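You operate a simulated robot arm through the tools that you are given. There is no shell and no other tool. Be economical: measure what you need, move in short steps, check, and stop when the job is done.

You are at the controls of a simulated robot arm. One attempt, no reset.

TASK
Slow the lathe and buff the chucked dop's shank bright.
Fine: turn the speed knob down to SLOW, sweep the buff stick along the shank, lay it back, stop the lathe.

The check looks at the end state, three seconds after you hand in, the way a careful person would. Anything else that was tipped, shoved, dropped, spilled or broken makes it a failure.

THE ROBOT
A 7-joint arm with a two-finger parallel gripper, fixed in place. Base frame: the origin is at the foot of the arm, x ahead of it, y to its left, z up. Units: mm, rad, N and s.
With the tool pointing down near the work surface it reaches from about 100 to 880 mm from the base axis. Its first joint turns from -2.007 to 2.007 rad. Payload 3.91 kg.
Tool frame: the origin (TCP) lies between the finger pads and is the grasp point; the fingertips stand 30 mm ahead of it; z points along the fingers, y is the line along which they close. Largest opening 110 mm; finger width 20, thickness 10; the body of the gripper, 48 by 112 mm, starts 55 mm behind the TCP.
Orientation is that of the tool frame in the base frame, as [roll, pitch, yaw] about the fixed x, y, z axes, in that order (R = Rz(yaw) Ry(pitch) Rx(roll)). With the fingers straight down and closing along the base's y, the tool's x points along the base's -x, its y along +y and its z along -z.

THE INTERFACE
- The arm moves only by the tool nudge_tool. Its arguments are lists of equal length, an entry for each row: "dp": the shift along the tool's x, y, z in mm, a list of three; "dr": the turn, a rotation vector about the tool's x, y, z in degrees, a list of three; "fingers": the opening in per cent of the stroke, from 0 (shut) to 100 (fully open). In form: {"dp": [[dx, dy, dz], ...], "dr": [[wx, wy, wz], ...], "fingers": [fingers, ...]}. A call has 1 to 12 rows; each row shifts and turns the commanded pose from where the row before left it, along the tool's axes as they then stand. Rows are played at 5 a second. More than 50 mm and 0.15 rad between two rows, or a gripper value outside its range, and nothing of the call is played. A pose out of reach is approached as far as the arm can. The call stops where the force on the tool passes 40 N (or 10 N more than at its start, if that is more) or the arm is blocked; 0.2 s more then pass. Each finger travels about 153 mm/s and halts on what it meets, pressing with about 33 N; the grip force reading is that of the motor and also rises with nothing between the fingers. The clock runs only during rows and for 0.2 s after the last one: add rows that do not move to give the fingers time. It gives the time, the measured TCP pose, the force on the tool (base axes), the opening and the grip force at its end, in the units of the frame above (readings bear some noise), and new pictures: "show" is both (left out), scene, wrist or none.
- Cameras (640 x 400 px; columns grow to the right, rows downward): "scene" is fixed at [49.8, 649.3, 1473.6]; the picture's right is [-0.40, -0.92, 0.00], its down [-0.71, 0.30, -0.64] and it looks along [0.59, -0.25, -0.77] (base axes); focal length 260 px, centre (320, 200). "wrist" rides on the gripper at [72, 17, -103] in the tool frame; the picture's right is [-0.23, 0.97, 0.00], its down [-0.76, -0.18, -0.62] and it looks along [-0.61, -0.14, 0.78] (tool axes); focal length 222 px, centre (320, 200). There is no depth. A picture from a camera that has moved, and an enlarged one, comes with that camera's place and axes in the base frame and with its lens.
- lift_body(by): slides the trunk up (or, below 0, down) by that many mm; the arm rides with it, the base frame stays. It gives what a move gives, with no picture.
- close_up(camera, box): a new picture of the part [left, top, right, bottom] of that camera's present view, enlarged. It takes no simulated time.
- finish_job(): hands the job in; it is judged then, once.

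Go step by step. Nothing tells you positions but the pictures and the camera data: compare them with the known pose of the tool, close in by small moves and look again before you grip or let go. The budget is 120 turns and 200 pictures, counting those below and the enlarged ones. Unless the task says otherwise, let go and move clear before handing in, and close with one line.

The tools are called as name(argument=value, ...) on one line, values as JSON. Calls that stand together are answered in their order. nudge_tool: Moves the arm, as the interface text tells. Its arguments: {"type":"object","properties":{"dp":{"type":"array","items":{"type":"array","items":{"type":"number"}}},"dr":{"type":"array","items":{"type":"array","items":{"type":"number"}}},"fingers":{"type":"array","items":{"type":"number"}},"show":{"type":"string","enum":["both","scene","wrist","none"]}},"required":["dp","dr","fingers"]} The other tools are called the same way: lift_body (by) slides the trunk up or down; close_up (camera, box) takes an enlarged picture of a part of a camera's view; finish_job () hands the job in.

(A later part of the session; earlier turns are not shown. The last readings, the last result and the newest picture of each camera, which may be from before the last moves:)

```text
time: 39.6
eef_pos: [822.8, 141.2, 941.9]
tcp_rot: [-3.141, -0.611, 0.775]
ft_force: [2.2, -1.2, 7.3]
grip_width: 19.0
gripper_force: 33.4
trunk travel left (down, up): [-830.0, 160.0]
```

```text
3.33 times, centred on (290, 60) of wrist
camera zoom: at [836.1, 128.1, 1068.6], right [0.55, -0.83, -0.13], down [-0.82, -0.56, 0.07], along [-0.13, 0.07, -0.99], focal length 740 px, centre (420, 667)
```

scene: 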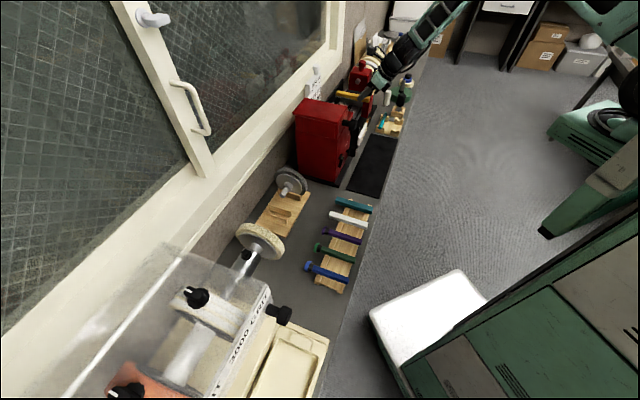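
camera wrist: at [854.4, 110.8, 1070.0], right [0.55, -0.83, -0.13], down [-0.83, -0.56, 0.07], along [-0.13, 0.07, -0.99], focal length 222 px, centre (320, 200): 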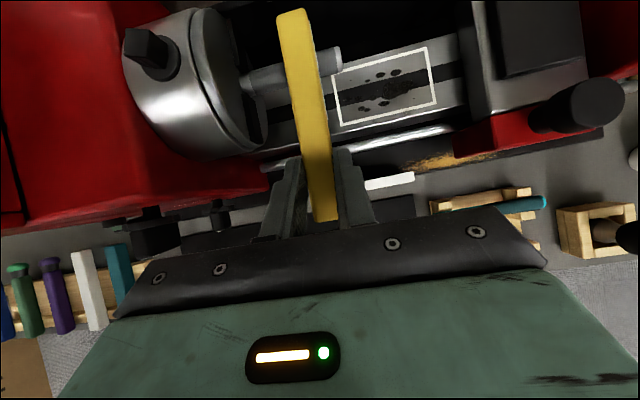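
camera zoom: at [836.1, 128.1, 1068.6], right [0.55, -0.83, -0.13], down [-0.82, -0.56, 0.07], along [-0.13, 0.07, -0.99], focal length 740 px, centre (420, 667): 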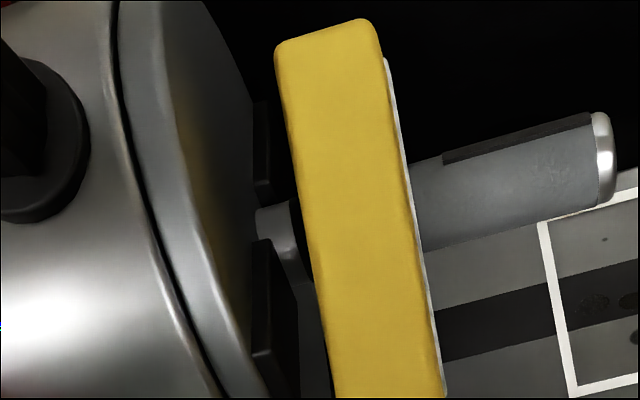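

The stick now reaches the chuck end of the shank. Sweeping slowly out toward the tip.

nudge_tool(dp=[[0, 2, 0], [0, 2, 0], [0, 2, 0], [0, 2, 0], [0, 2, 0], [0, 2, 0], [0, 2, 0], [0, 2, 0], [0, 2, 0], [0, 2, 0], [0, 2, 0], [0, 2, 0]], dr=[[0, 0, 0], [0, 0, 0], [0, 0, 0], [0, 0, 0], [0, 0, 0], [0, 0, 0], [0, 0, 0], [0, 0, 0], [0, 0, 0], [0, 0, 0], [0, 0, 0], [0, 0, 0]], fingers=[5, 5, 5, 5, 5, 5, 5, 5, 5, 5, 5, 5], show="none")

nudge_tool(dp=[[0, 2, 0], [0, 2, 0], [0, 2, 0], [0, 2, 0], [0, 2, 0], [0, 2, 0], [0, 2, 0], [0, 2, 0], [0, 2, 0], [0, 2, 0], [0, 0, 0]], dr=[[0, 0, 0], [0, 0, 0], [0, 0, 0], [0, 0, 0], [0, 0, 0], [0, 0, 0], [0, 0, 0], [0, 0, 0], [0, 0, 0], [0, 0, 0], [0, 0, 0]], fingers=[5, 5, 5, 5, 5, 5, 5, 5, 5, 5, 5], show="none")

close_up(camera="wrist", box=[170, 0, 350, 120])

```text
time: 42.2
eef_pos: [840.4, 122.5, 941.6]
tcp_rot: [3.14, -0.61, 0.775]
ft_force: [0.9, -0.2, -0.9]
grip_width: 19.5
gripper_force: 33.2
trunk travel left (down, up): [-830.0, 160.0]
```

```text
time: 44.6
eef_pos: [853.9, 109.2, 942.9]
tcp_rot: [-3.141, -0.612, 0.775]
ft_force: [-0.4, -0.2, -1.1]
grip_width: 19.0
gripper_force: 33.0
trunk travel left (down, up): [-830.0, 160.0]
```

```text
3.33 times, centred on (260, 60) of wrist
camera zoom: at [867.5, 96.6, 1069.0], right [0.55, -0.83, -0.13], down [-0.82, -0.56, 0.07], along [-0.13, 0.07, -0.99], focal length 740 px, centre (520, 667)
```

zoom: 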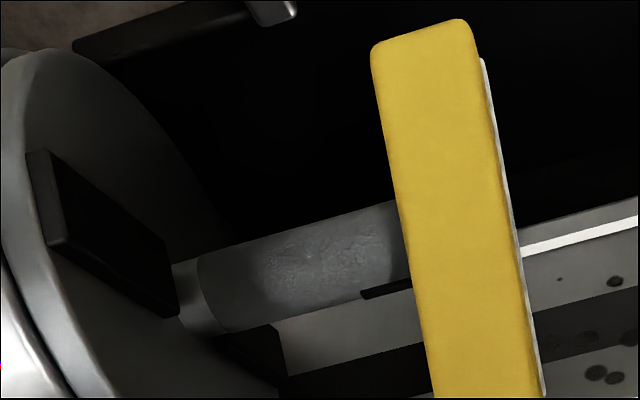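

Contact was lost on the way out, because the sweep line tilts slightly. I lower gently here until it touches again.

nudge_tool(dp=[[-0.57, 0, 0.82], [0, 0, 0]], dr=[[0, 0, 0], [0, 0, 0]], fingers=[5, 5], show="none")

nudge_tool(dp=[[-0.57, 0, 0.82], [0, 0, 0]], dr=[[0, 0, 0], [0, 0, 0]], fingers=[5, 5], show="none")

```text
time: 45.2
eef_pos: [854.2, 110.4, 940.9]
tcp_rot: [3.141, -0.609, 0.778]
ft_force: [0.1, 1.0, 1.7]
grip_width: 18.8
gripper_force: 33.0
trunk travel left (down, up): [-830.0, 160.0]
```

```text
time: 45.9
eef_pos: [855.0, 109.8, 940.7]
tcp_rot: [3.141, -0.612, 0.778]
ft_force: [-1.0, -0.5, 6.0]
grip_width: 18.8
gripper_force: 32.8
trunk travel left (down, up): [-830.0, 160.0]
```

nudge_tool(dp=[[-0.1, 2, 0.15], [0, 2, 0], [0, 0, 0], [0, -2, 0], [0.03, -2, -0.05], [0.03, -2, -0.05], [0.03, -2, -0.05], [0.03, -2, -0.05], [0.03, -2, -0.05], [0.03, -2, -0.05], [0.03, -2, -0.05], [0.03, -2, -0.05]], dr=[[0, 0, 0], [0, 0, 0], [0, 0, 0], [0, 0, 0], [0, 0, 0], [0, 0, 0], [0, 0, 0], [0, 0, 0], [0, 0, 0], [0, 0, 0], [0, 0, 0], [0, 0, 0]], fingers=[5, 5, 5, 5, 5, 5, 5, 5, 5, 5, 5, 5], show="none")

close_up(camera="wrist", box=[180, 0, 360, 120])

```text
time: 48.5
eef_pos: [844.7, 119.0, 940.2]
tcp_rot: [3.14, -0.61, 0.774]
ft_force: [1.3, -1.6, 4.0]
grip_width: 19.0
gripper_force: 33.1
trunk travel left (down, up): [-830.0, 160.0]
```

```text
3.33 times, centred on (270, 60) of wrist
camera zoom: at [856.9, 106.0, 1067.5], right [0.55, -0.83, -0.13], down [-0.83, -0.56, 0.07], along [-0.13, 0.07, -0.99], focal length 740 px, centre (487, 667)
```

zoom: 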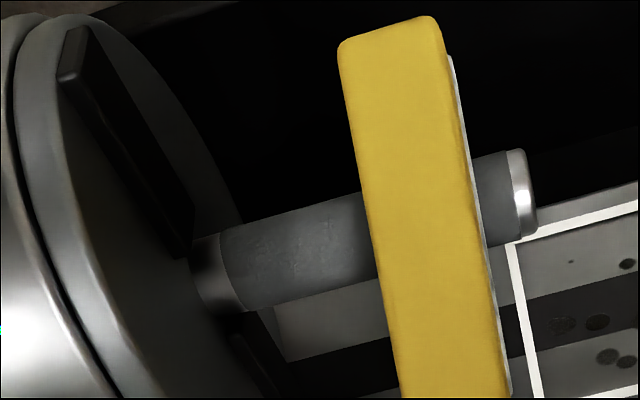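

nudge_tool(dp=[[-0.3, -2, 0.4], [0, -2, 0], [0, -2, 0], [0, -2, 0], [0, -2, 0], [0, -2, 0], [0, -2, 0], [0, -2, 0], [0, -2, 0], [0, -2, 0], [0, -2, 0], [0, -2, 0]], dr=[[0, 0, 0], [0, 0, 0], [0, 0, 0], [0, 0, 0], [0, 0, 0], [0, 0, 0], [0, 0, 0], [0, 0, 0], [0, 0, 0], [0, 0, 0], [0, 0, 0], [0, 0, 0]], fingers=[5, 5, 5, 5, 5, 5, 5, 5, 5, 5, 5, 5], show="none")

close_up(camera="wrist", box=[200, 0, 380, 120])

```text
time: 51.0
eef_pos: [827.5, 136.8, 938.9]
tcp_rot: [3.141, -0.61, 0.776]
ft_force: [2.2, -2.1, 5.5]
grip_width: 19.1
gripper_force: 33.1
trunk travel left (down, up): [-830.0, 160.0]
```

```text
3.33 times, centred on (290, 60) of wrist
camera zoom: at [839.8, 122.8, 1067.4], right [0.55, -0.83, -0.13], down [-0.82, -0.56, 0.07], along [-0.13, 0.07, -0.99], focal length 740 px, centre (420, 667)
```

zoom: 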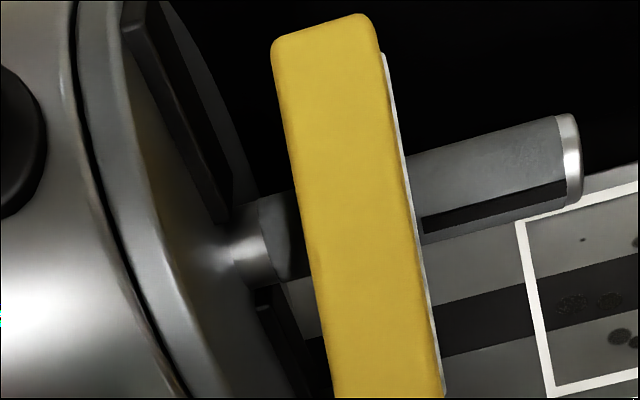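

The stick pivots a little in the grip under load, but contact is now about 5.5 N. I finish the chuck end and sweep back out with a slight downward bias.

nudge_tool(dp=[[0, -2, 0], [0, -2, 0], [0, 0, 0], [-0.15, 2, 0.2], [0, 2, 0], [0, 2, 0], [0, 2, 0], [0, 2, 0], [0, 2, 0], [0, 2, 0], [0, 2, 0], [0, 2, 0]], dr=[[0, 0, 0], [0, 0, 0], [0, 0, 0], [0, 0, 0], [0, 0, 0], [0, 0, 0], [0, 0, 0], [0, 0, 0], [0, 0, 0], [0, 0, 0], [0, 0, 0], [0, 0, 0]], fingers=[5, 5, 5, 5, 5, 5, 5, 5, 5, 5, 5, 5], show="none")

nudge_tool(dp=[[-0.3, 2, 0.4], [0, 2, 0], [-0.1, 2, 0.14], [0, 2, 0], [0, 2, 0], [-0.1, 2, 0.14], [0, 2, 0], [0, 2, 0], [-0.1, 2, 0.14], [0, 2, 0], [0, 2, 0], [0, 2, 0]], dr=[[0, 0, 0], [0, 0, 0], [0, 0, 0], [0, 0, 0], [0, 0, 0], [0, 0, 0], [0, 0, 0], [0, 0, 0], [0, 0, 0], [0, 0, 0], [0, 0, 0], [0, 0, 0]], fingers=[5, 5, 5, 5, 5, 5, 5, 5, 5, 5, 5, 5], show="none")

close_up(camera="wrist", box=[170, 0, 350, 120])

```text
time: 53.6
eef_pos: [835.9, 126.6, 940.5]
tcp_rot: [-3.14, -0.614, 0.778]
ft_force: [-0.8, 1.8, 5.5]
grip_width: 19.1
gripper_force: 33.0
trunk travel left (down, up): [-830.0, 160.0]
```

```text
time: 56.2
eef_pos: [853.9, 108.4, 937.6]
tcp_rot: [-3.14, -0.61, 0.776]
ft_force: [-1.3, 1.3, 3.4]
grip_width: 19.4
gripper_force: 33.5
trunk travel left (down, up): [-830.0, 160.0]
```

```text
3.33 times, centred on (260, 60) of wrist
camera zoom: at [867.0, 95.4, 1065.8], right [0.55, -0.83, -0.13], down [-0.83, -0.56, 0.07], along [-0.13, 0.07, -0.99], focal length 740 px, centre (520, 667)
```

zoom: 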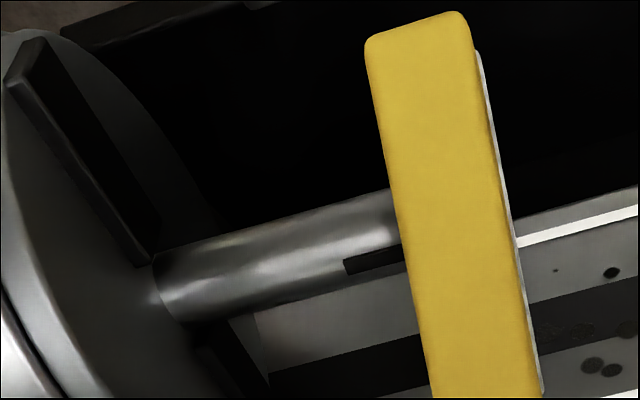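

The shank is turning bright. I extend to the tip, then lift to inspect.

nudge_tool(dp=[[-0.3, 2, 0.4], [0, 2, 0], [0, 2, 0], [0, -2, 0], [0, -2, 0], [0, -2, 0], [0, -2, 0], [-0.1, -2, 0.1], [0, -2, 0], [0, -2, 0], [0, -2, 0], [0, -2, 0]], dr=[[0, 0, 0], [0, 0, 0], [0, 0, 0], [0, 0, 0], [0, 0, 0], [0, 0, 0], [0, 0, 0], [0, 0, 0], [0, 0, 0], [0, 0, 0], [0, 0, 0], [0, 0, 0]], fingers=[5, 5, 5, 5, 5, 5, 5, 5, 5, 5, 5, 5], show="none")

close_up(camera="wrist", box=[190, 0, 370, 120])

```text
time: 58.9
eef_pos: [845.8, 116.6, 939.4]
tcp_rot: [-3.14, -0.611, 0.774]
ft_force: [1.6, -0.3, 3.0]
grip_width: 19.0
gripper_force: 33.2
trunk travel left (down, up): [-830.0, 160.0]
```

```text
3.33 times, centred on (280, 60) of wrist
camera zoom: at [859.0, 104.4, 1065.9], right [0.55, -0.83, -0.13], down [-0.83, -0.56, 0.07], along [-0.13, 0.07, -0.99], focal length 740 px, centre (453, 667)
```

zoom: 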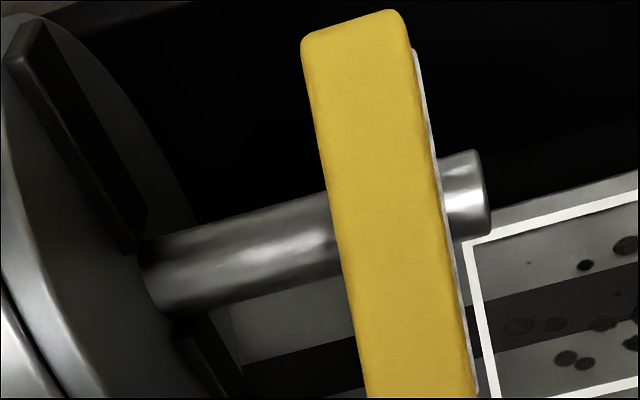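

The shank looks bright along its length. I lift and retreat over the bench, then inspect.

nudge_tool(dp=[[10, 0, -14.4], [10, 0, -14.4], [-24.6, 0, -17.1], [-24.6, 0, -17.1], [0, 0, 0]], dr=[[0, 0, 0], [0, 0, 0], [0, 0, 0], [0, 0, 0], [0, 0, 0]], fingers=[5, 5, 5, 5, 5], show="wrist")

close_up(camera="wrist", box=[200, 0, 400, 130])

```text
time: 60.0
eef_pos: [802.1, 73.7, 974.2]
tcp_rot: [3.141, -0.61, 0.776]
ft_force: [-0.3, -0.5, -0.7]
grip_width: 19.1
gripper_force: 32.9
trunk travel left (down, up): [-830.0, 160.0]
camera wrist: at [815.0, 61.8, 1100.3], right [0.55, -0.83, -0.13], down [-0.83, -0.56, 0.07], along [-0.13, 0.07, -0.99], focal length 222 px, centre (320, 200)
```

wrist: 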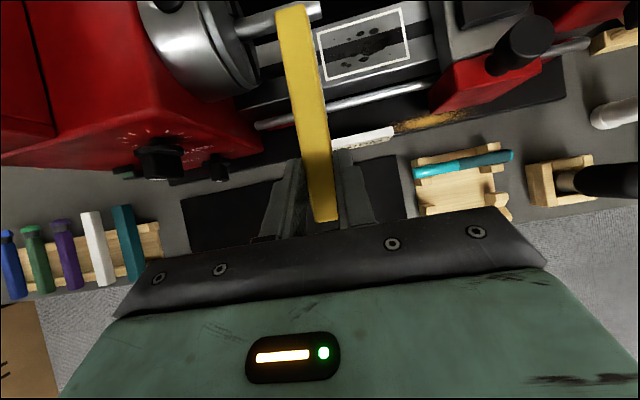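

```text
3.08 times, centred on (300, 65) of wrist
camera zoom: at [815.0, 61.8, 1100.3], right [0.55, -0.83, -0.13], down [-0.83, -0.56, 0.07], along [-0.13, 0.07, -0.99], focal length 684 px, centre (382, 615)
```

zoom: 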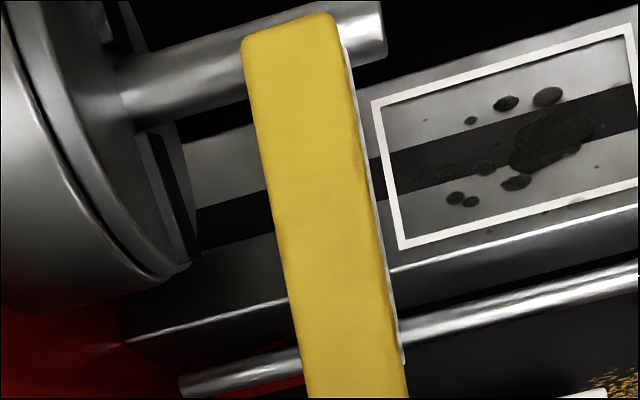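

Shank is shiny. Now I go back over the mat and lower toward the original lay position.

nudge_tool(dp=[[-31.6, 3, -22], [-31.5, 2.6, -21.9], [0, 0, 0]], dr=[[0, 0, 0], [0, 0, 0], [0, 0, 0]], fingers=[5, 5, 5], show="none")

lift_body(by=-185)

nudge_tool(dp=[[0, 0, 0]], dr=[[0, 0, 0]], fingers=[5], show="both")

close_up(camera="scene", box=[330, 110, 430, 175])

```text
time: 60.9
eef_pos: [751.3, 17.4, 973.2]
tcp_rot: [-3.141, -0.611, 0.776]
ft_force: [-0.2, 0.5, -0.1]
grip_width: 19.1
gripper_force: 32.6
trunk travel left (down, up): [-830.0, 160.0]
```

```text
time: 62.9
eef_pos: [751.7, 19.1, 788.0]
tcp_rot: [3.141, -0.613, 0.774]
ft_force: [0.4, -0.3, -0.9]
grip_width: 19.1
gripper_force: 33.5
trunk travel left (down, up): [-645.0, 345.0]
```

```text
time: 63.3
eef_pos: [750.9, 19.0, 788.6]
tcp_rot: [-3.142, -0.611, 0.775]
ft_force: [0.1, 0.5, -0.1]
grip_width: 18.6
gripper_force: 33.2
trunk travel left (down, up): [-645.0, 345.0]
camera wrist: at [765.0, 5.2, 915.6], right [0.55, -0.83, -0.13], down [-0.83, -0.56, 0.07], along [-0.13, 0.07, -0.99], focal length 222 px, centre (320, 200)
```

scene: 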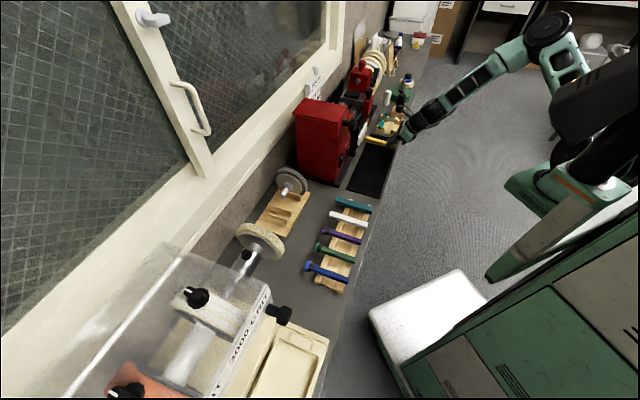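
wrist: 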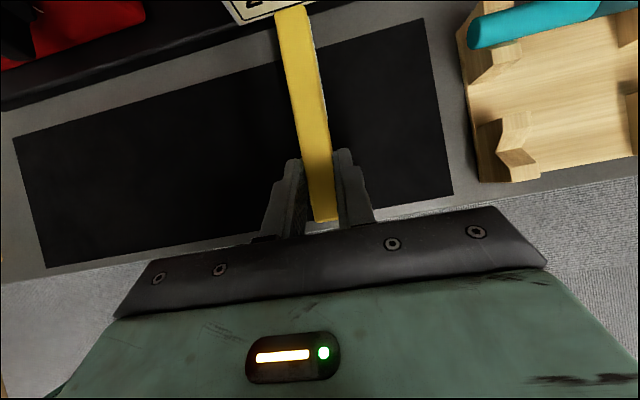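

```text
6.15 times, centred on (380, 142) of scene
camera zoom: at [49.8, 649.3, 1473.6], right [-0.4, -0.92, 0.0], down [-0.71, 0.3, -0.64], along [0.59, -0.25, -0.77], focal length 1598 px, centre (-49, 554)
```

zoom: 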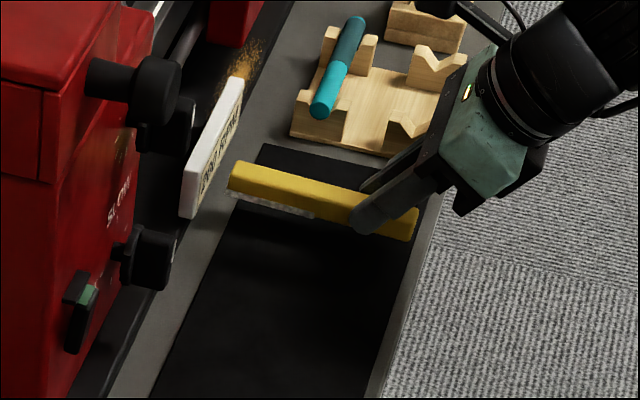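

nudge_tool(dp=[[-5, 0, 4.5], [-4.9, 0, 4.5], [0, 0, 0]], dr=[[0, 0, 0], [0, 0, 0], [0, 0, 0]], fingers=[5, 5, 5], show="none")

nudge_tool(dp=[[-0.86, 0, 1.23], [0, 0, 0]], dr=[[0, 0, 0], [0, 0, 0]], fingers=[5, 5], show="none")

nudge_tool(dp=[[-0.57, 0, 0.82], [0, 0, 0]], dr=[[0, 0, 0], [0, 0, 0]], fingers=[5, 5], show="none")

```text
time: 64.1
eef_pos: [749.6, 15.8, 775.9]
tcp_rot: [-3.141, -0.61, 0.774]
ft_force: [-0.3, 0.3, 0.1]
grip_width: 19.0
gripper_force: 32.9
trunk travel left (down, up): [-645.0, 345.0]
```

```text
time: 64.7
eef_pos: [748.6, 14.9, 775.0]
tcp_rot: [-3.142, -0.611, 0.775]
ft_force: [0.3, 0.1, -1.1]
grip_width: 19.1
gripper_force: 32.6
trunk travel left (down, up): [-645.0, 345.0]
```

```text
time: 65.3
eef_pos: [749.9, 16.3, 774.3]
tcp_rot: [-3.14, -0.612, 0.775]
ft_force: [-0.3, 0.6, -0.2]
grip_width: 18.8
gripper_force: 33.5
trunk travel left (down, up): [-645.0, 345.0]
```

nudge_tool(dp=[[-0.57, 0, 0.82], [0, 0, 0]], dr=[[0, 0, 0], [0, 0, 0]], fingers=[5, 5], show="none")

nudge_tool(dp=[[-0.57, 0, 0.82], [0, 0, 0]], dr=[[0, 0, 0], [0, 0, 0]], fingers=[5, 5], show="scene")

close_up(camera="scene", box=[350, 120, 410, 160])

```text
time: 65.9
eef_pos: [750.6, 17.0, 772.6]
tcp_rot: [-3.139, -0.611, 0.775]
ft_force: [-0.3, 0.7, -1.2]
grip_width: 19.0
gripper_force: 33.1
trunk travel left (down, up): [-645.0, 345.0]
```

```text
time: 66.5
eef_pos: [749.6, 16.4, 771.6]
tcp_rot: [-3.141, -0.611, 0.776]
ft_force: [-1.0, -1.0, 1.5]
grip_width: 19.2
gripper_force: 33.3
trunk travel left (down, up): [-645.0, 345.0]
```

scene: 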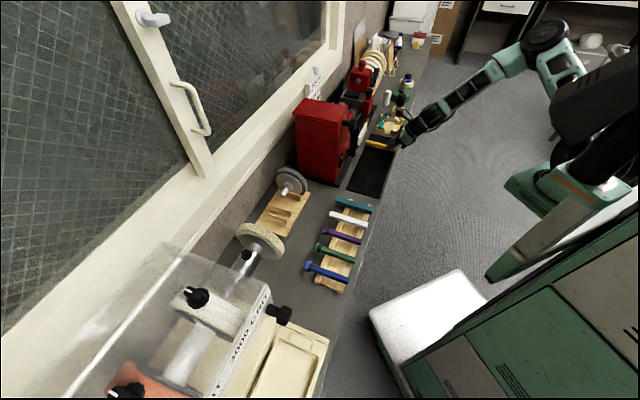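

```text
10.00 times, centred on (380, 140) of scene
camera zoom: at [49.8, 649.3, 1473.6], right [-0.4, -0.92, 0.0], down [-0.71, 0.3, -0.64], along [0.59, -0.25, -0.77], focal length 2597 px, centre (-280, 800)
```

zoom: 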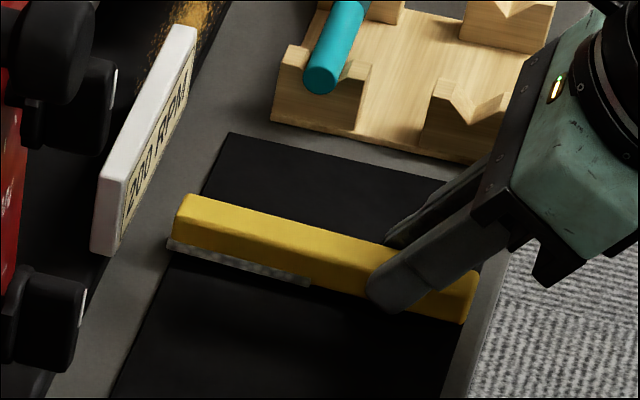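

The stick is touching the mat. I open the fingers and back out along the tool axis.

nudge_tool(dp=[[0, 0, 0], [0, 0, 0], [0, 0, 0], [0, 0, -30], [20, 0, -40], [20, 0, -40], [0, 0, 0]], dr=[[0, 0, 0], [0, 0, 0], [0, 0, 0], [0, 0, 0], [0, 0, 0], [0, 0, 0], [0, 0, 0]], fingers=[40, 40, 40, 40, 40, 40, 40], show="wrist")

close_up(camera="scene", box=[350, 120, 410, 160])

```text
time: 68.1
eef_pos: [728.3, -3.1, 882.8]
tcp_rot: [-3.141, -0.611, 0.776]
ft_force: [0.5, 1.0, 0.0]
grip_width: 44.2
gripper_force: 0.1
trunk travel left (down, up): [-645.0, 345.0]
camera wrist: at [741.7, -17.0, 1009.6], right [0.55, -0.83, -0.13], down [-0.83, -0.56, 0.07], along [-0.13, 0.07, -0.99], focal length 222 px, centre (320, 200)
```

wrist: 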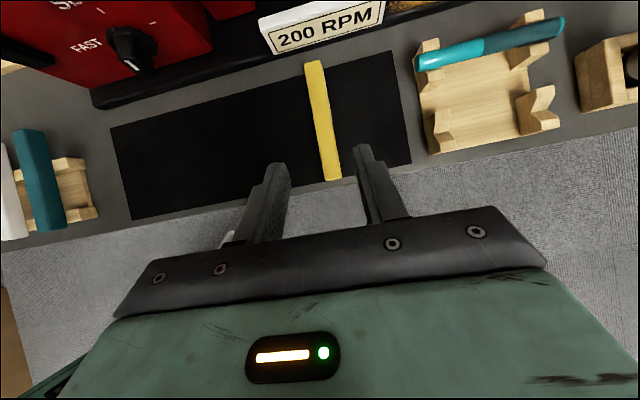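

```text
10.00 times, centred on (380, 140) of scene
camera zoom: at [49.8, 649.3, 1473.6], right [-0.4, -0.92, 0.0], down [-0.71, 0.3, -0.64], along [0.59, -0.25, -0.77], focal length 2597 px, centre (-280, 800)
```

zoom: 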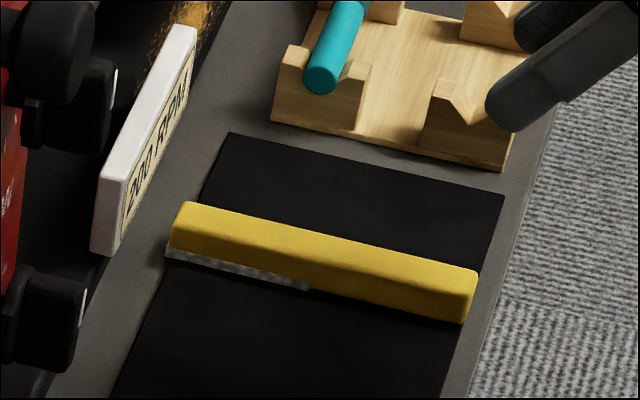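

The stick is back on the mat. Next is the rocker switch near (679, 310, 835). I move in front of it and tilt back to horizontal.

nudge_tool(dp=[[0, -43, 0], [0, -43, 0], [0, -43, 0], [0, -43, 0], [0, -43, 0], [0, -41, 0], [0, 0, 0], [0, 0, 0]], dr=[[0, 7.86, 0], [0, 7.86, 0], [0, 7.86, 0], [0, 7.86, 0], [0, 7.86, 0], [0, 7.86, 0], [0, 7.86, 0], [0, 0, 0]], fingers=[0, 0, 0, 0, 0, 0, 0, 0], show="wrist")

close_up(camera="wrist", box=[220, 30, 420, 190])

```text
time: 69.9
eef_pos: [545.5, 188.8, 894.6]
tcp_rot: [1.287, -1.482, 2.689]
ft_force: [0.0, 0.3, -0.4]
grip_width: 0.1
gripper_force: 32.9
trunk travel left (down, up): [-645.0, 345.0]
camera wrist: at [484.0, 103.1, 967.5], right [0.74, -0.66, -0.14], down [-0.49, -0.37, -0.79], along [0.47, 0.65, -0.6], focal length 222 px, centre (320, 200)
```

wrist: 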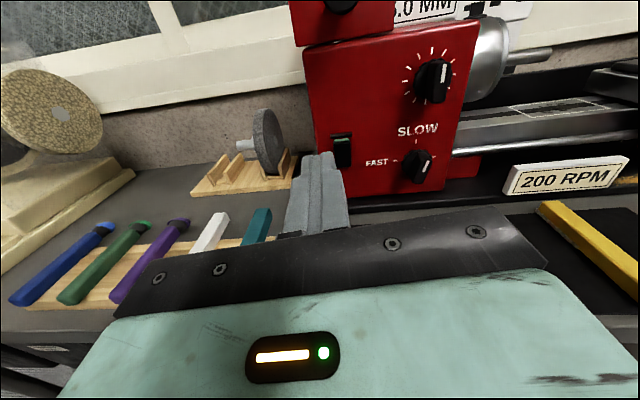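

```text
2.50 times, centred on (320, 110) of wrist
camera zoom: at [484.0, 103.1, 967.5], right [0.74, -0.66, -0.14], down [-0.49, -0.37, -0.79], along [0.47, 0.65, -0.6], focal length 555 px, centre (320, 425)
```

zoom: 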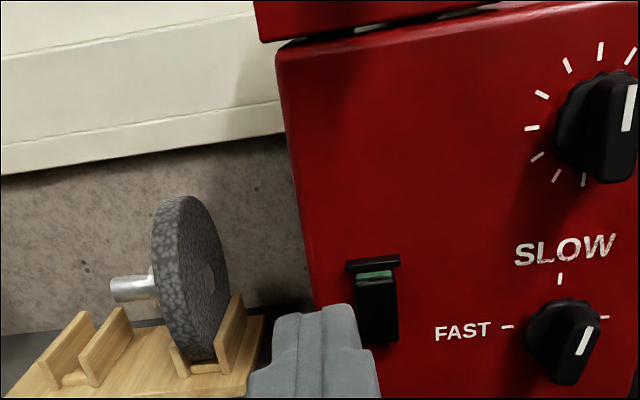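

nudge_tool(dp=[[0, 4, 25], [0, 5, 25], [-10, 0, 25], [0, 0, 0], [0, 0, 0]], dr=[[0, 0, 0], [0, 0, 0], [0, 0, 0], [0, 0, 0], [0, 0, 0]], fingers=[0, 0, 0, 0, 0], show="wrist")

close_up(camera="wrist", box=[260, 60, 420, 190])

```text
time: 70.6
eef_pos: [621.3, 195.9, 896.9]
tcp_rot: [1.415, -1.426, 2.498]
ft_force: [-0.2, 0.0, 0.1]
grip_width: 0.0
gripper_force: 33.5
trunk travel left (down, up): [-645.0, 345.0]
stopped in row 3: the arm was blocked; the commanded pose is now the measured one
camera wrist: at [552.1, 117.0, 969.7], right [0.7, -0.71, -0.09], down [-0.48, -0.37, -0.79], along [0.53, 0.59, -0.6], focal length 222 px, centre (320, 200)
```

wrist: 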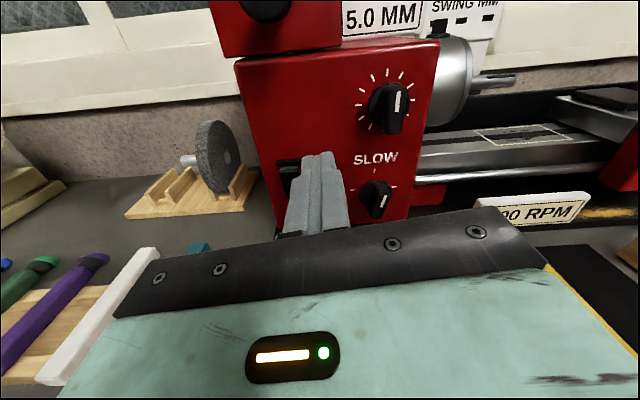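

```text
3.08 times, centred on (340, 125) of wrist
camera zoom: at [552.1, 117.0, 969.7], right [0.7, -0.71, -0.09], down [-0.48, -0.37, -0.79], along [0.53, 0.59, -0.6], focal length 684 px, centre (258, 431)
```

zoom: 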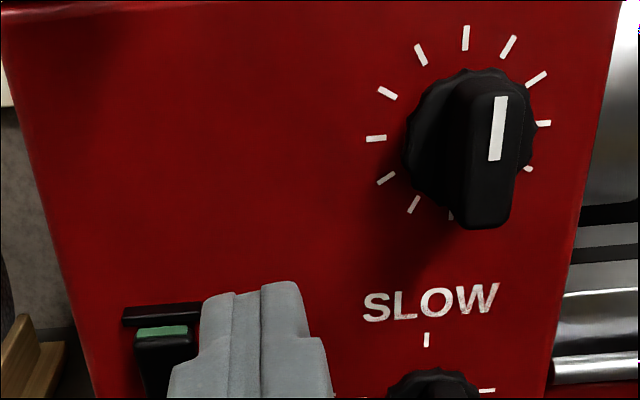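

The arm got blocked, likely a joint limit as there was no force. I check the scene before continuing.

nudge_tool(dp=[[0, 0, 0]], dr=[[0, 0, 0]], fingers=[0], show="scene")

```text
time: 71.0
eef_pos: [621.8, 194.5, 896.2]
tcp_rot: [1.422, -1.426, 2.492]
ft_force: [-0.1, -0.2, -0.5]
grip_width: 0.0
gripper_force: 33.4
trunk travel left (down, up): [-645.0, 345.0]
```

scene: 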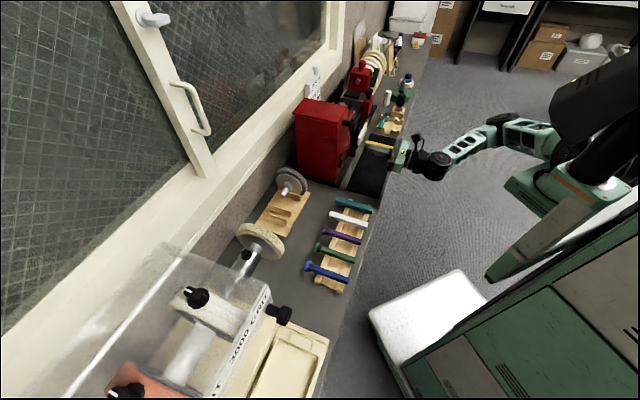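

The heading is right; only the roll is off, and that doesn't matter for pushing. I turn the heading more radial by 15°, which should free the wrist, then shift left.

nudge_tool(dp=[[0, 0, -10], [0, 0, 0], [0, -20, 0], [0, -20, 0], [0, 0, 0], [0, 0, 0]], dr=[[-7.5, 0, 0], [-7.5, 0, 0], [0, 0, 0], [0, 0, 0], [0, 0, 0], [0, 0, 0]], fingers=[0, 0, 0, 0, 0, 0], show="wrist")

close_up(camera="wrist", box=[240, 60, 420, 190])

```text
time: 71.8
eef_pos: [632.6, 181.3, 926.4]
tcp_rot: [1.101, -1.269, 2.547]
ft_force: [-1.1, 0.4, 0.8]
grip_width: 0.0
gripper_force: 33.4
trunk travel left (down, up): [-645.0, 345.0]
stopped in row 3: the arm was blocked; the commanded pose is now the measured one
camera wrist: at [535.9, 127.1, 986.5], right [0.49, -0.87, 0.04], down [-0.43, -0.28, -0.86], along [0.76, 0.41, -0.51], focal length 222 px, centre (320, 200)
```

wrist: 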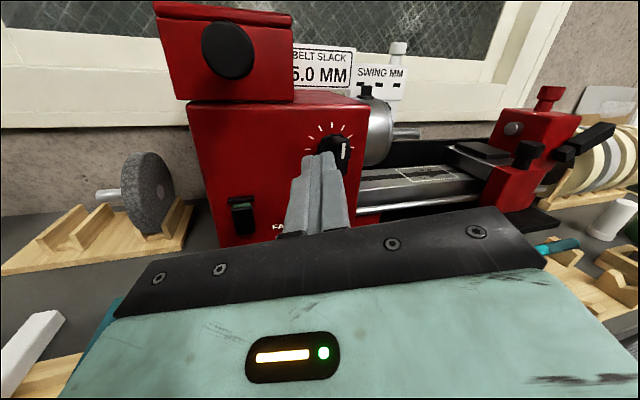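

```text
3.08 times, centred on (330, 125) of wrist
camera zoom: at [535.9, 127.1, 986.5], right [0.49, -0.87, 0.04], down [-0.43, -0.28, -0.86], along [0.76, 0.41, -0.51], focal length 684 px, centre (289, 431)
```

zoom: 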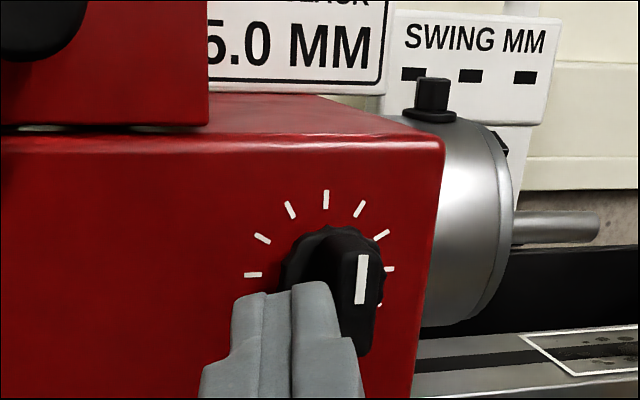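

The wrist is near its limits with the horizontal tool here. I rise, back off, and go to a 30° down-tilt instead, which suits the arm better.

nudge_tool(dp=[[0, 0, -30], [38.2, 10.6, 5.4], [38.2, 10.6, 5.4], [0, 0, 0], [0, 0, 0], [0, 0, 0], [0, 0, 0], [0, 0, 0], [0, 0, 0], [0, 0, 0]], dr=[[0, 0, 0], [0, 0, 0], [0, 0, 0], [1.67, -6.13, 2.33], [1.67, -6.13, 2.33], [1.67, -6.13, 2.33], [1.67, -6.13, 2.33], [1.67, -6.13, 2.33], [1.67, -6.13, 2.33], [0, 0, 0]], fingers=[0, 0, 0, 0, 0, 0, 0, 0, 0, 0], show="both")

```text
time: 74.0
eef_pos: [608.2, 165.5, 1001.1]
tcp_rot: [-3.135, -1.044, 0.603]
ft_force: [0.4, 0.0, 0.2]
grip_width: 0.0
gripper_force: 32.9
trunk travel left (down, up): [-645.0, 345.0]
camera wrist: at [575.4, 120.7, 1115.9], right [0.46, -0.86, -0.2], down [-0.86, -0.38, -0.34], along [0.22, 0.33, -0.92], focal length 222 px, centre (320, 200)
```

scene: 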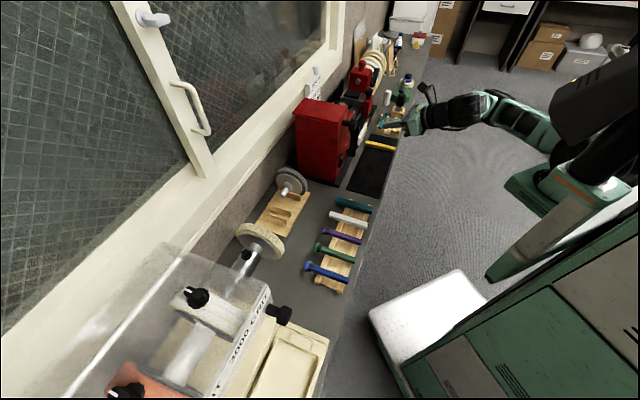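
wrist: 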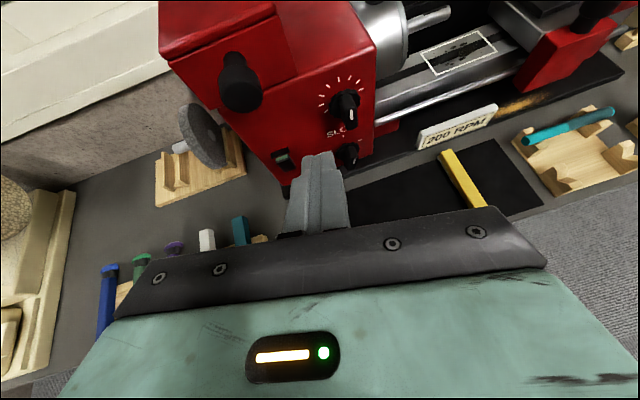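

Orientation is clean now. I lower the trunk at this spot, then shift left in front of the switch.

lift_body(by=-130)

nudge_tool(dp=[[7, -20, 12], [7, -20, 12], [0, 0, 0], [0, 0, 0]], dr=[[0, 0, 0], [0, 0, 0], [0, 0, 0], [0, 0, 0]], fingers=[0, 0, 0, 0], show="wrist")

close_up(camera="wrist", box=[220, 60, 380, 190])

```text
time: 75.5
eef_pos: [607.4, 166.8, 870.7]
tcp_rot: [-3.137, -1.044, 0.604]
ft_force: [1.0, 0.9, 0.0]
grip_width: 0.4
gripper_force: 33.6
trunk travel left (down, up): [-515.0, 475.0]
```

```text
time: 76.5
eef_pos: [605.6, 214.5, 871.0]
tcp_rot: [-3.137, -1.046, 0.605]
ft_force: [-0.7, -0.5, 0.3]
grip_width: 0.1
gripper_force: 33.1
trunk travel left (down, up): [-515.0, 475.0]
camera wrist: at [575.2, 169.1, 986.0], right [0.46, -0.86, -0.2], down [-0.86, -0.38, -0.35], along [0.22, 0.33, -0.92], focal length 222 px, centre (320, 200)
```

wrist: 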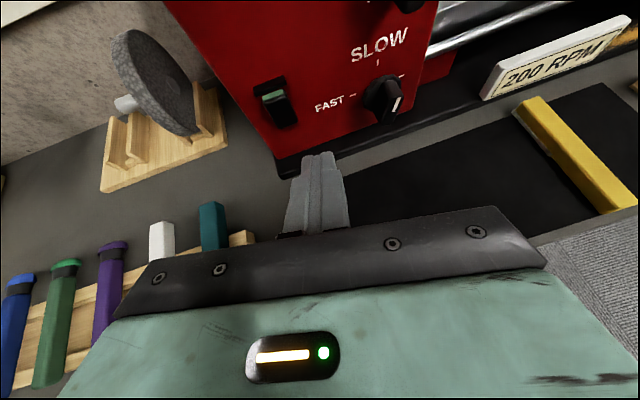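

```text
3.08 times, centred on (300, 125) of wrist
camera zoom: at [575.2, 169.1, 986.0], right [0.46, -0.86, -0.2], down [-0.86, -0.38, -0.35], along [0.22, 0.33, -0.92], focal length 684 px, centre (382, 431)
```

zoom: 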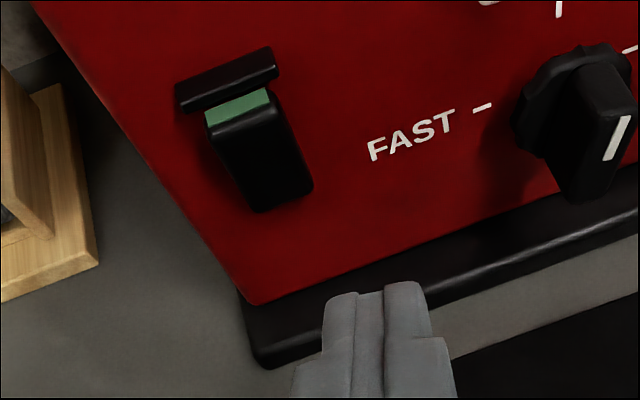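

close_up(camera="scene", box=[325, 140, 365, 170])

close_up(camera="wrist", box=[250, 65, 310, 135])

```text
13.33 times, centred on (345, 155) of scene
camera zoom: at [49.8, 649.3, 1473.6], right [-0.4, -0.92, 0.0], down [-0.71, 0.3, -0.64], along [0.59, -0.25, -0.77], focal length 3463 px, centre (-13, 800)
```

zoom: 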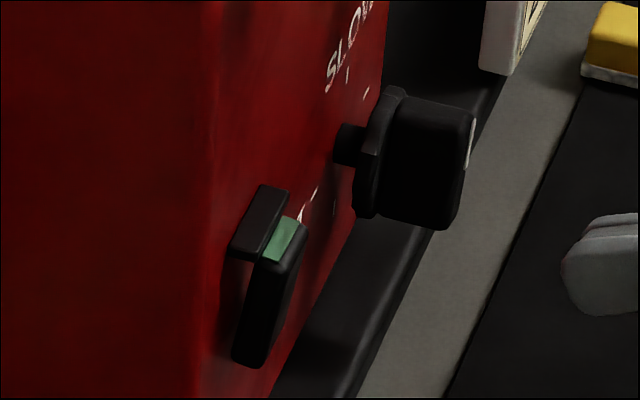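

```text
5.71 times, centred on (280, 100) of wrist
camera zoom: at [575.2, 169.1, 986.0], right [0.46, -0.86, -0.2], down [-0.86, -0.38, -0.35], along [0.22, 0.33, -0.92], focal length 1269 px, centre (549, 771)
```

zoom: 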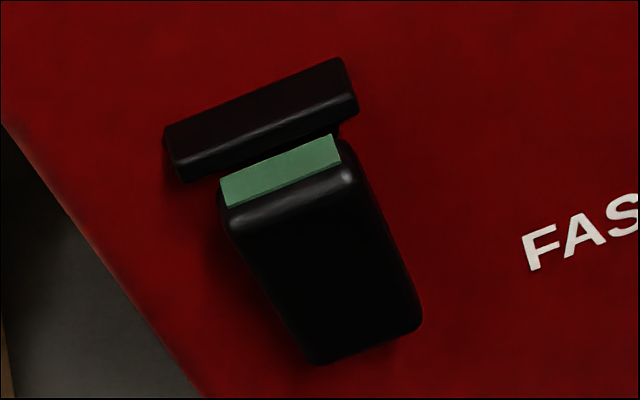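

The switch is a paddle with its green-marked top standing out and its bottom in, so pushing the upper half inward should turn it off. I line the closed fingertips up just in front of that.

nudge_tool(dp=[[-6, -12.4, 9], [5, -12.4, 16], [8.7, 0, 26.4], [0, 0, 0]], dr=[[0, 0, 0], [0, 0, 0], [0, 0, 0], [0, 0, 0]], fingers=[0, 0, 0, 0], show="wrist")

close_up(camera="wrist", box=[260, 90, 380, 190])

close_up(camera="scene", box=[325, 140, 365, 170])

```text
time: 77.5
eef_pos: [632.7, 261.8, 852.6]
tcp_rot: [-3.137, -1.046, 0.603]
ft_force: [1.0, -0.1, -0.1]
grip_width: 0.3
gripper_force: 33.1
trunk travel left (down, up): [-515.0, 475.0]
camera wrist: at [600.8, 217.3, 968.2], right [0.46, -0.86, -0.2], down [-0.86, -0.38, -0.35], along [0.22, 0.33, -0.92], focal length 222 px, centre (320, 200)
```

wrist: 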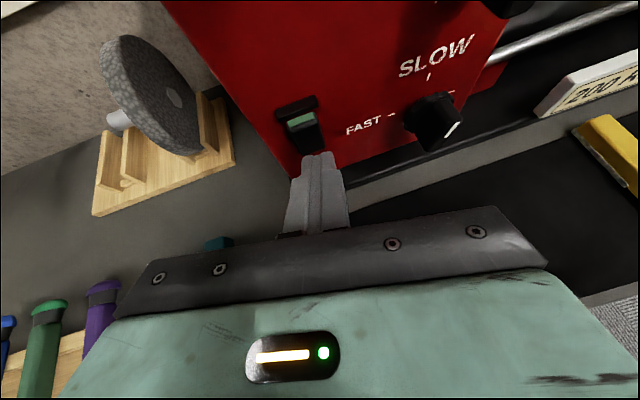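

```text
4.00 times, centred on (320, 140) of wrist
camera zoom: at [600.8, 217.3, 968.2], right [0.46, -0.86, -0.2], down [-0.86, -0.38, -0.35], along [0.22, 0.33, -0.92], focal length 888 px, centre (320, 440)
```

zoom: 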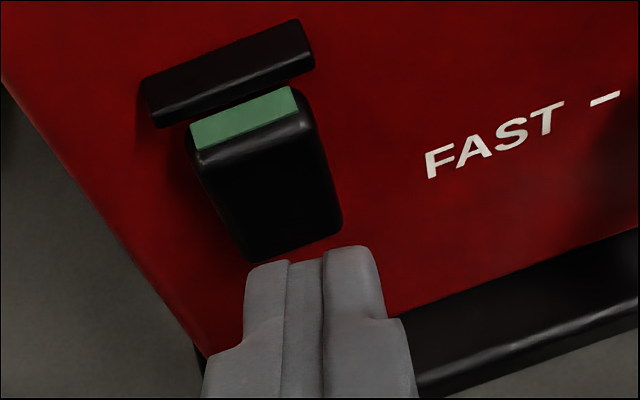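

```text
13.33 times, centred on (345, 155) of scene
camera zoom: at [49.8, 649.3, 1473.6], right [-0.4, -0.92, 0.0], down [-0.71, 0.3, -0.64], along [0.59, -0.25, -0.77], focal length 3463 px, centre (-13, 800)
```

zoom: 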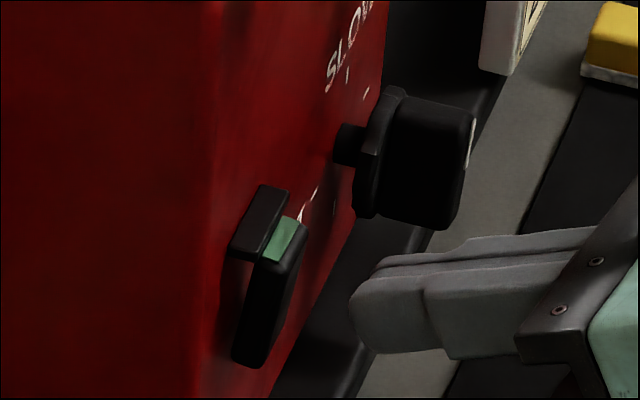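

Fingertips are laterally aligned. I raise 6 mm and push in along the panel normal in small steps.

nudge_tool(dp=[[5.2, 0, -3], [1.97, -0.69, 3.41], [1.97, -0.69, 3.41], [1.97, -0.69, 3.41], [0, 0, 0]], dr=[[0, 0, 0], [0, 0, 0], [0, 0, 0], [0, 0, 0], [0, 0, 0]], fingers=[0, 0, 0, 0, 0], show="none")

close_up(camera="wrist", box=[260, 90, 380, 190])

close_up(camera="scene", box=[325, 140, 365, 170])

```text
time: 78.7
eef_pos: [640.7, 270.4, 858.1]
tcp_rot: [-3.136, -1.047, 0.604]
ft_force: [0.0, 0.7, -0.5]
grip_width: 0.0
gripper_force: 33.3
trunk travel left (down, up): [-515.0, 475.0]
```

```text
4.00 times, centred on (320, 140) of wrist
camera zoom: at [609.2, 225.7, 973.2], right [0.46, -0.86, -0.2], down [-0.86, -0.38, -0.35], along [0.22, 0.33, -0.92], focal length 888 px, centre (320, 440)
```

zoom: 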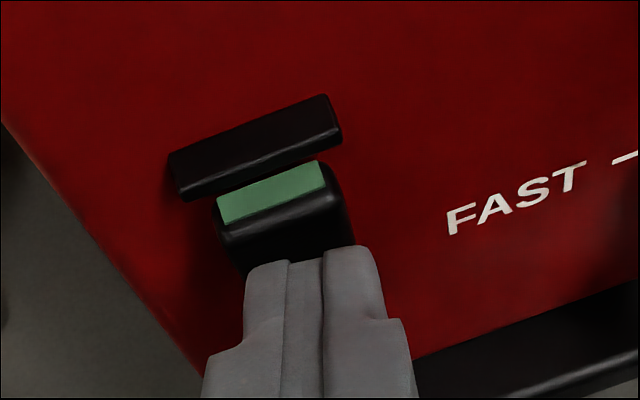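

```text
13.33 times, centred on (345, 155) of scene
camera zoom: at [49.8, 649.3, 1473.6], right [-0.4, -0.92, 0.0], down [-0.71, 0.3, -0.64], along [0.59, -0.25, -0.77], focal length 3463 px, centre (-13, 800)
```

zoom: 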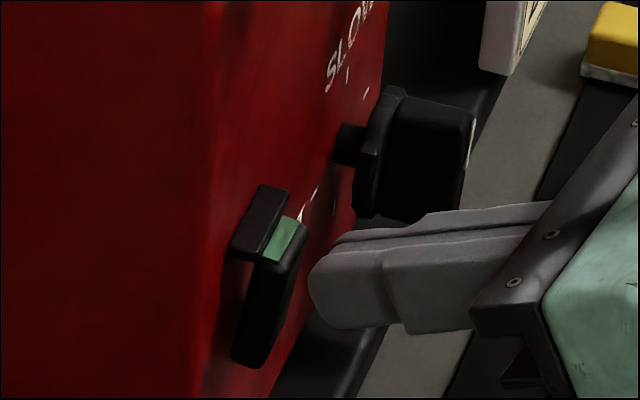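

nudge_tool(dp=[[1.97, -2.5, 3.41], [1.97, -1.5, 3.41], [0.98, -0.35, 1.7], [0, 0, 0]], dr=[[0, 0, 0], [0, 0, 0], [0, 0, 0], [0, 0, 0]], fingers=[0, 0, 0, 0], show="none")

close_up(camera="wrist", box=[260, 90, 380, 190])

```text
time: 79.6
eef_pos: [644.7, 277.3, 858.6]
tcp_rot: [3.141, -1.04, 0.609]
ft_force: [-14.7, -23.3, 6.1]
grip_width: 0.1
gripper_force: 33.4
trunk travel left (down, up): [-515.0, 475.0]
stopped in row 4: the force on the tool passed its limit (the readings are from after the stop); the commanded pose is now the measured one
```

```text
4.00 times, centred on (320, 140) of wrist
camera zoom: at [612.8, 232.5, 973.4], right [0.46, -0.86, -0.2], down [-0.86, -0.38, -0.34], along [0.22, 0.33, -0.92], focal length 888 px, centre (320, 440)
```

zoom: 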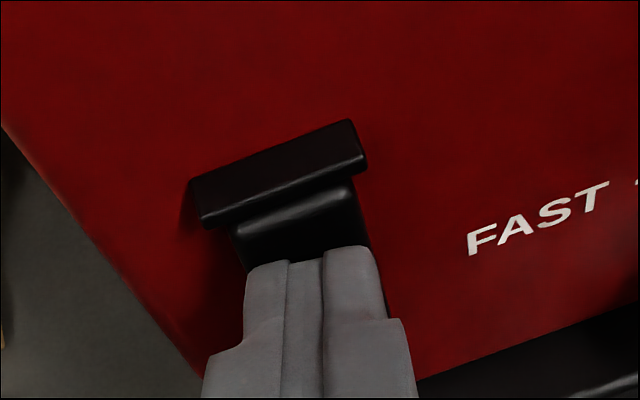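

The paddle went in and the green flag vanished. I back away and check the readout and the panel.

nudge_tool(dp=[[0, 0, -20], [0, 0, -30], [0, 20, -30], [0, 20, 0], [0, 0, 0]], dr=[[0, 0, 0], [0, 0, 0], [0, 0, 0], [0, 0, 0], [0, 0, 0]], fingers=[0, 0, 0, 0, 0], show="both")

close_up(camera="wrist", box=[200, 0, 440, 160])

close_up(camera="scene", box=[325, 90, 425, 170])

```text
time: 80.8
eef_pos: [613.2, 208.1, 896.1]
tcp_rot: [-3.139, -1.04, 0.607]
ft_force: [-0.7, 0.5, 0.4]
grip_width: 0.0
gripper_force: 33.2
trunk travel left (down, up): [-515.0, 475.0]
camera wrist: at [580.9, 162.9, 1012.5], right [0.46, -0.86, -0.2], down [-0.86, -0.38, -0.34], along [0.22, 0.33, -0.92], focal length 222 px, centre (320, 200)
```

scene: 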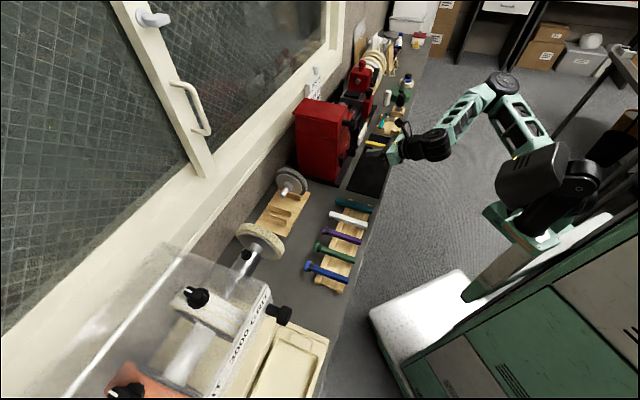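
wrist: 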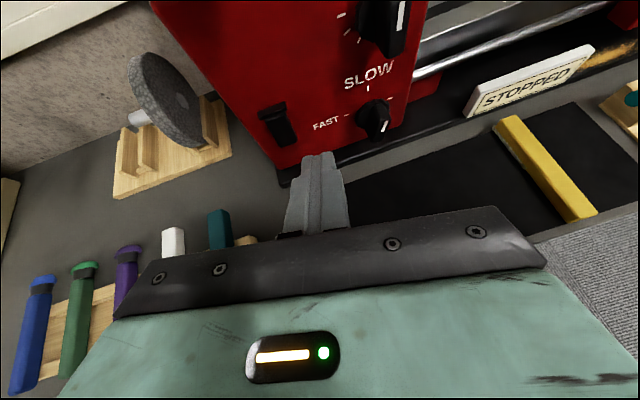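

```text
2.50 times, centred on (320, 80) of wrist
camera zoom: at [580.9, 162.9, 1012.5], right [0.46, -0.86, -0.2], down [-0.86, -0.38, -0.34], along [0.22, 0.33, -0.92], focal length 555 px, centre (320, 500)
```

zoom: 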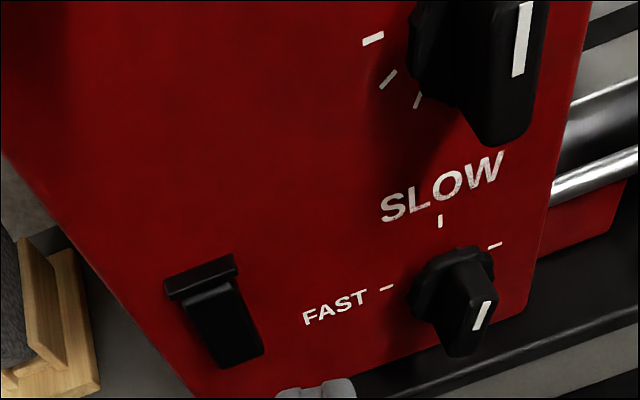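

```text
5.00 times, centred on (375, 130) of scene
camera zoom: at [49.8, 649.3, 1473.6], right [-0.4, -0.92, 0.0], down [-0.71, 0.3, -0.64], along [0.59, -0.25, -0.77], focal length 1298 px, centre (45, 550)
```

zoom: 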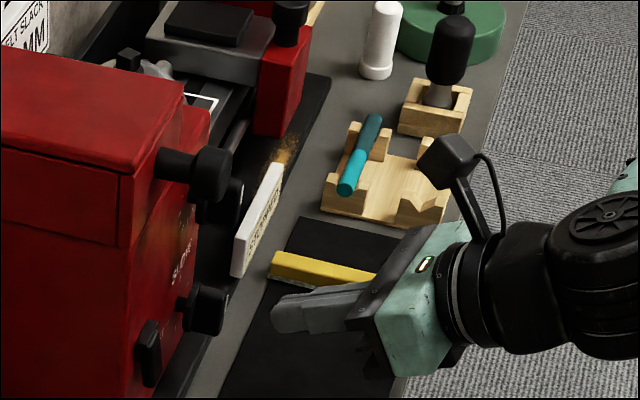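

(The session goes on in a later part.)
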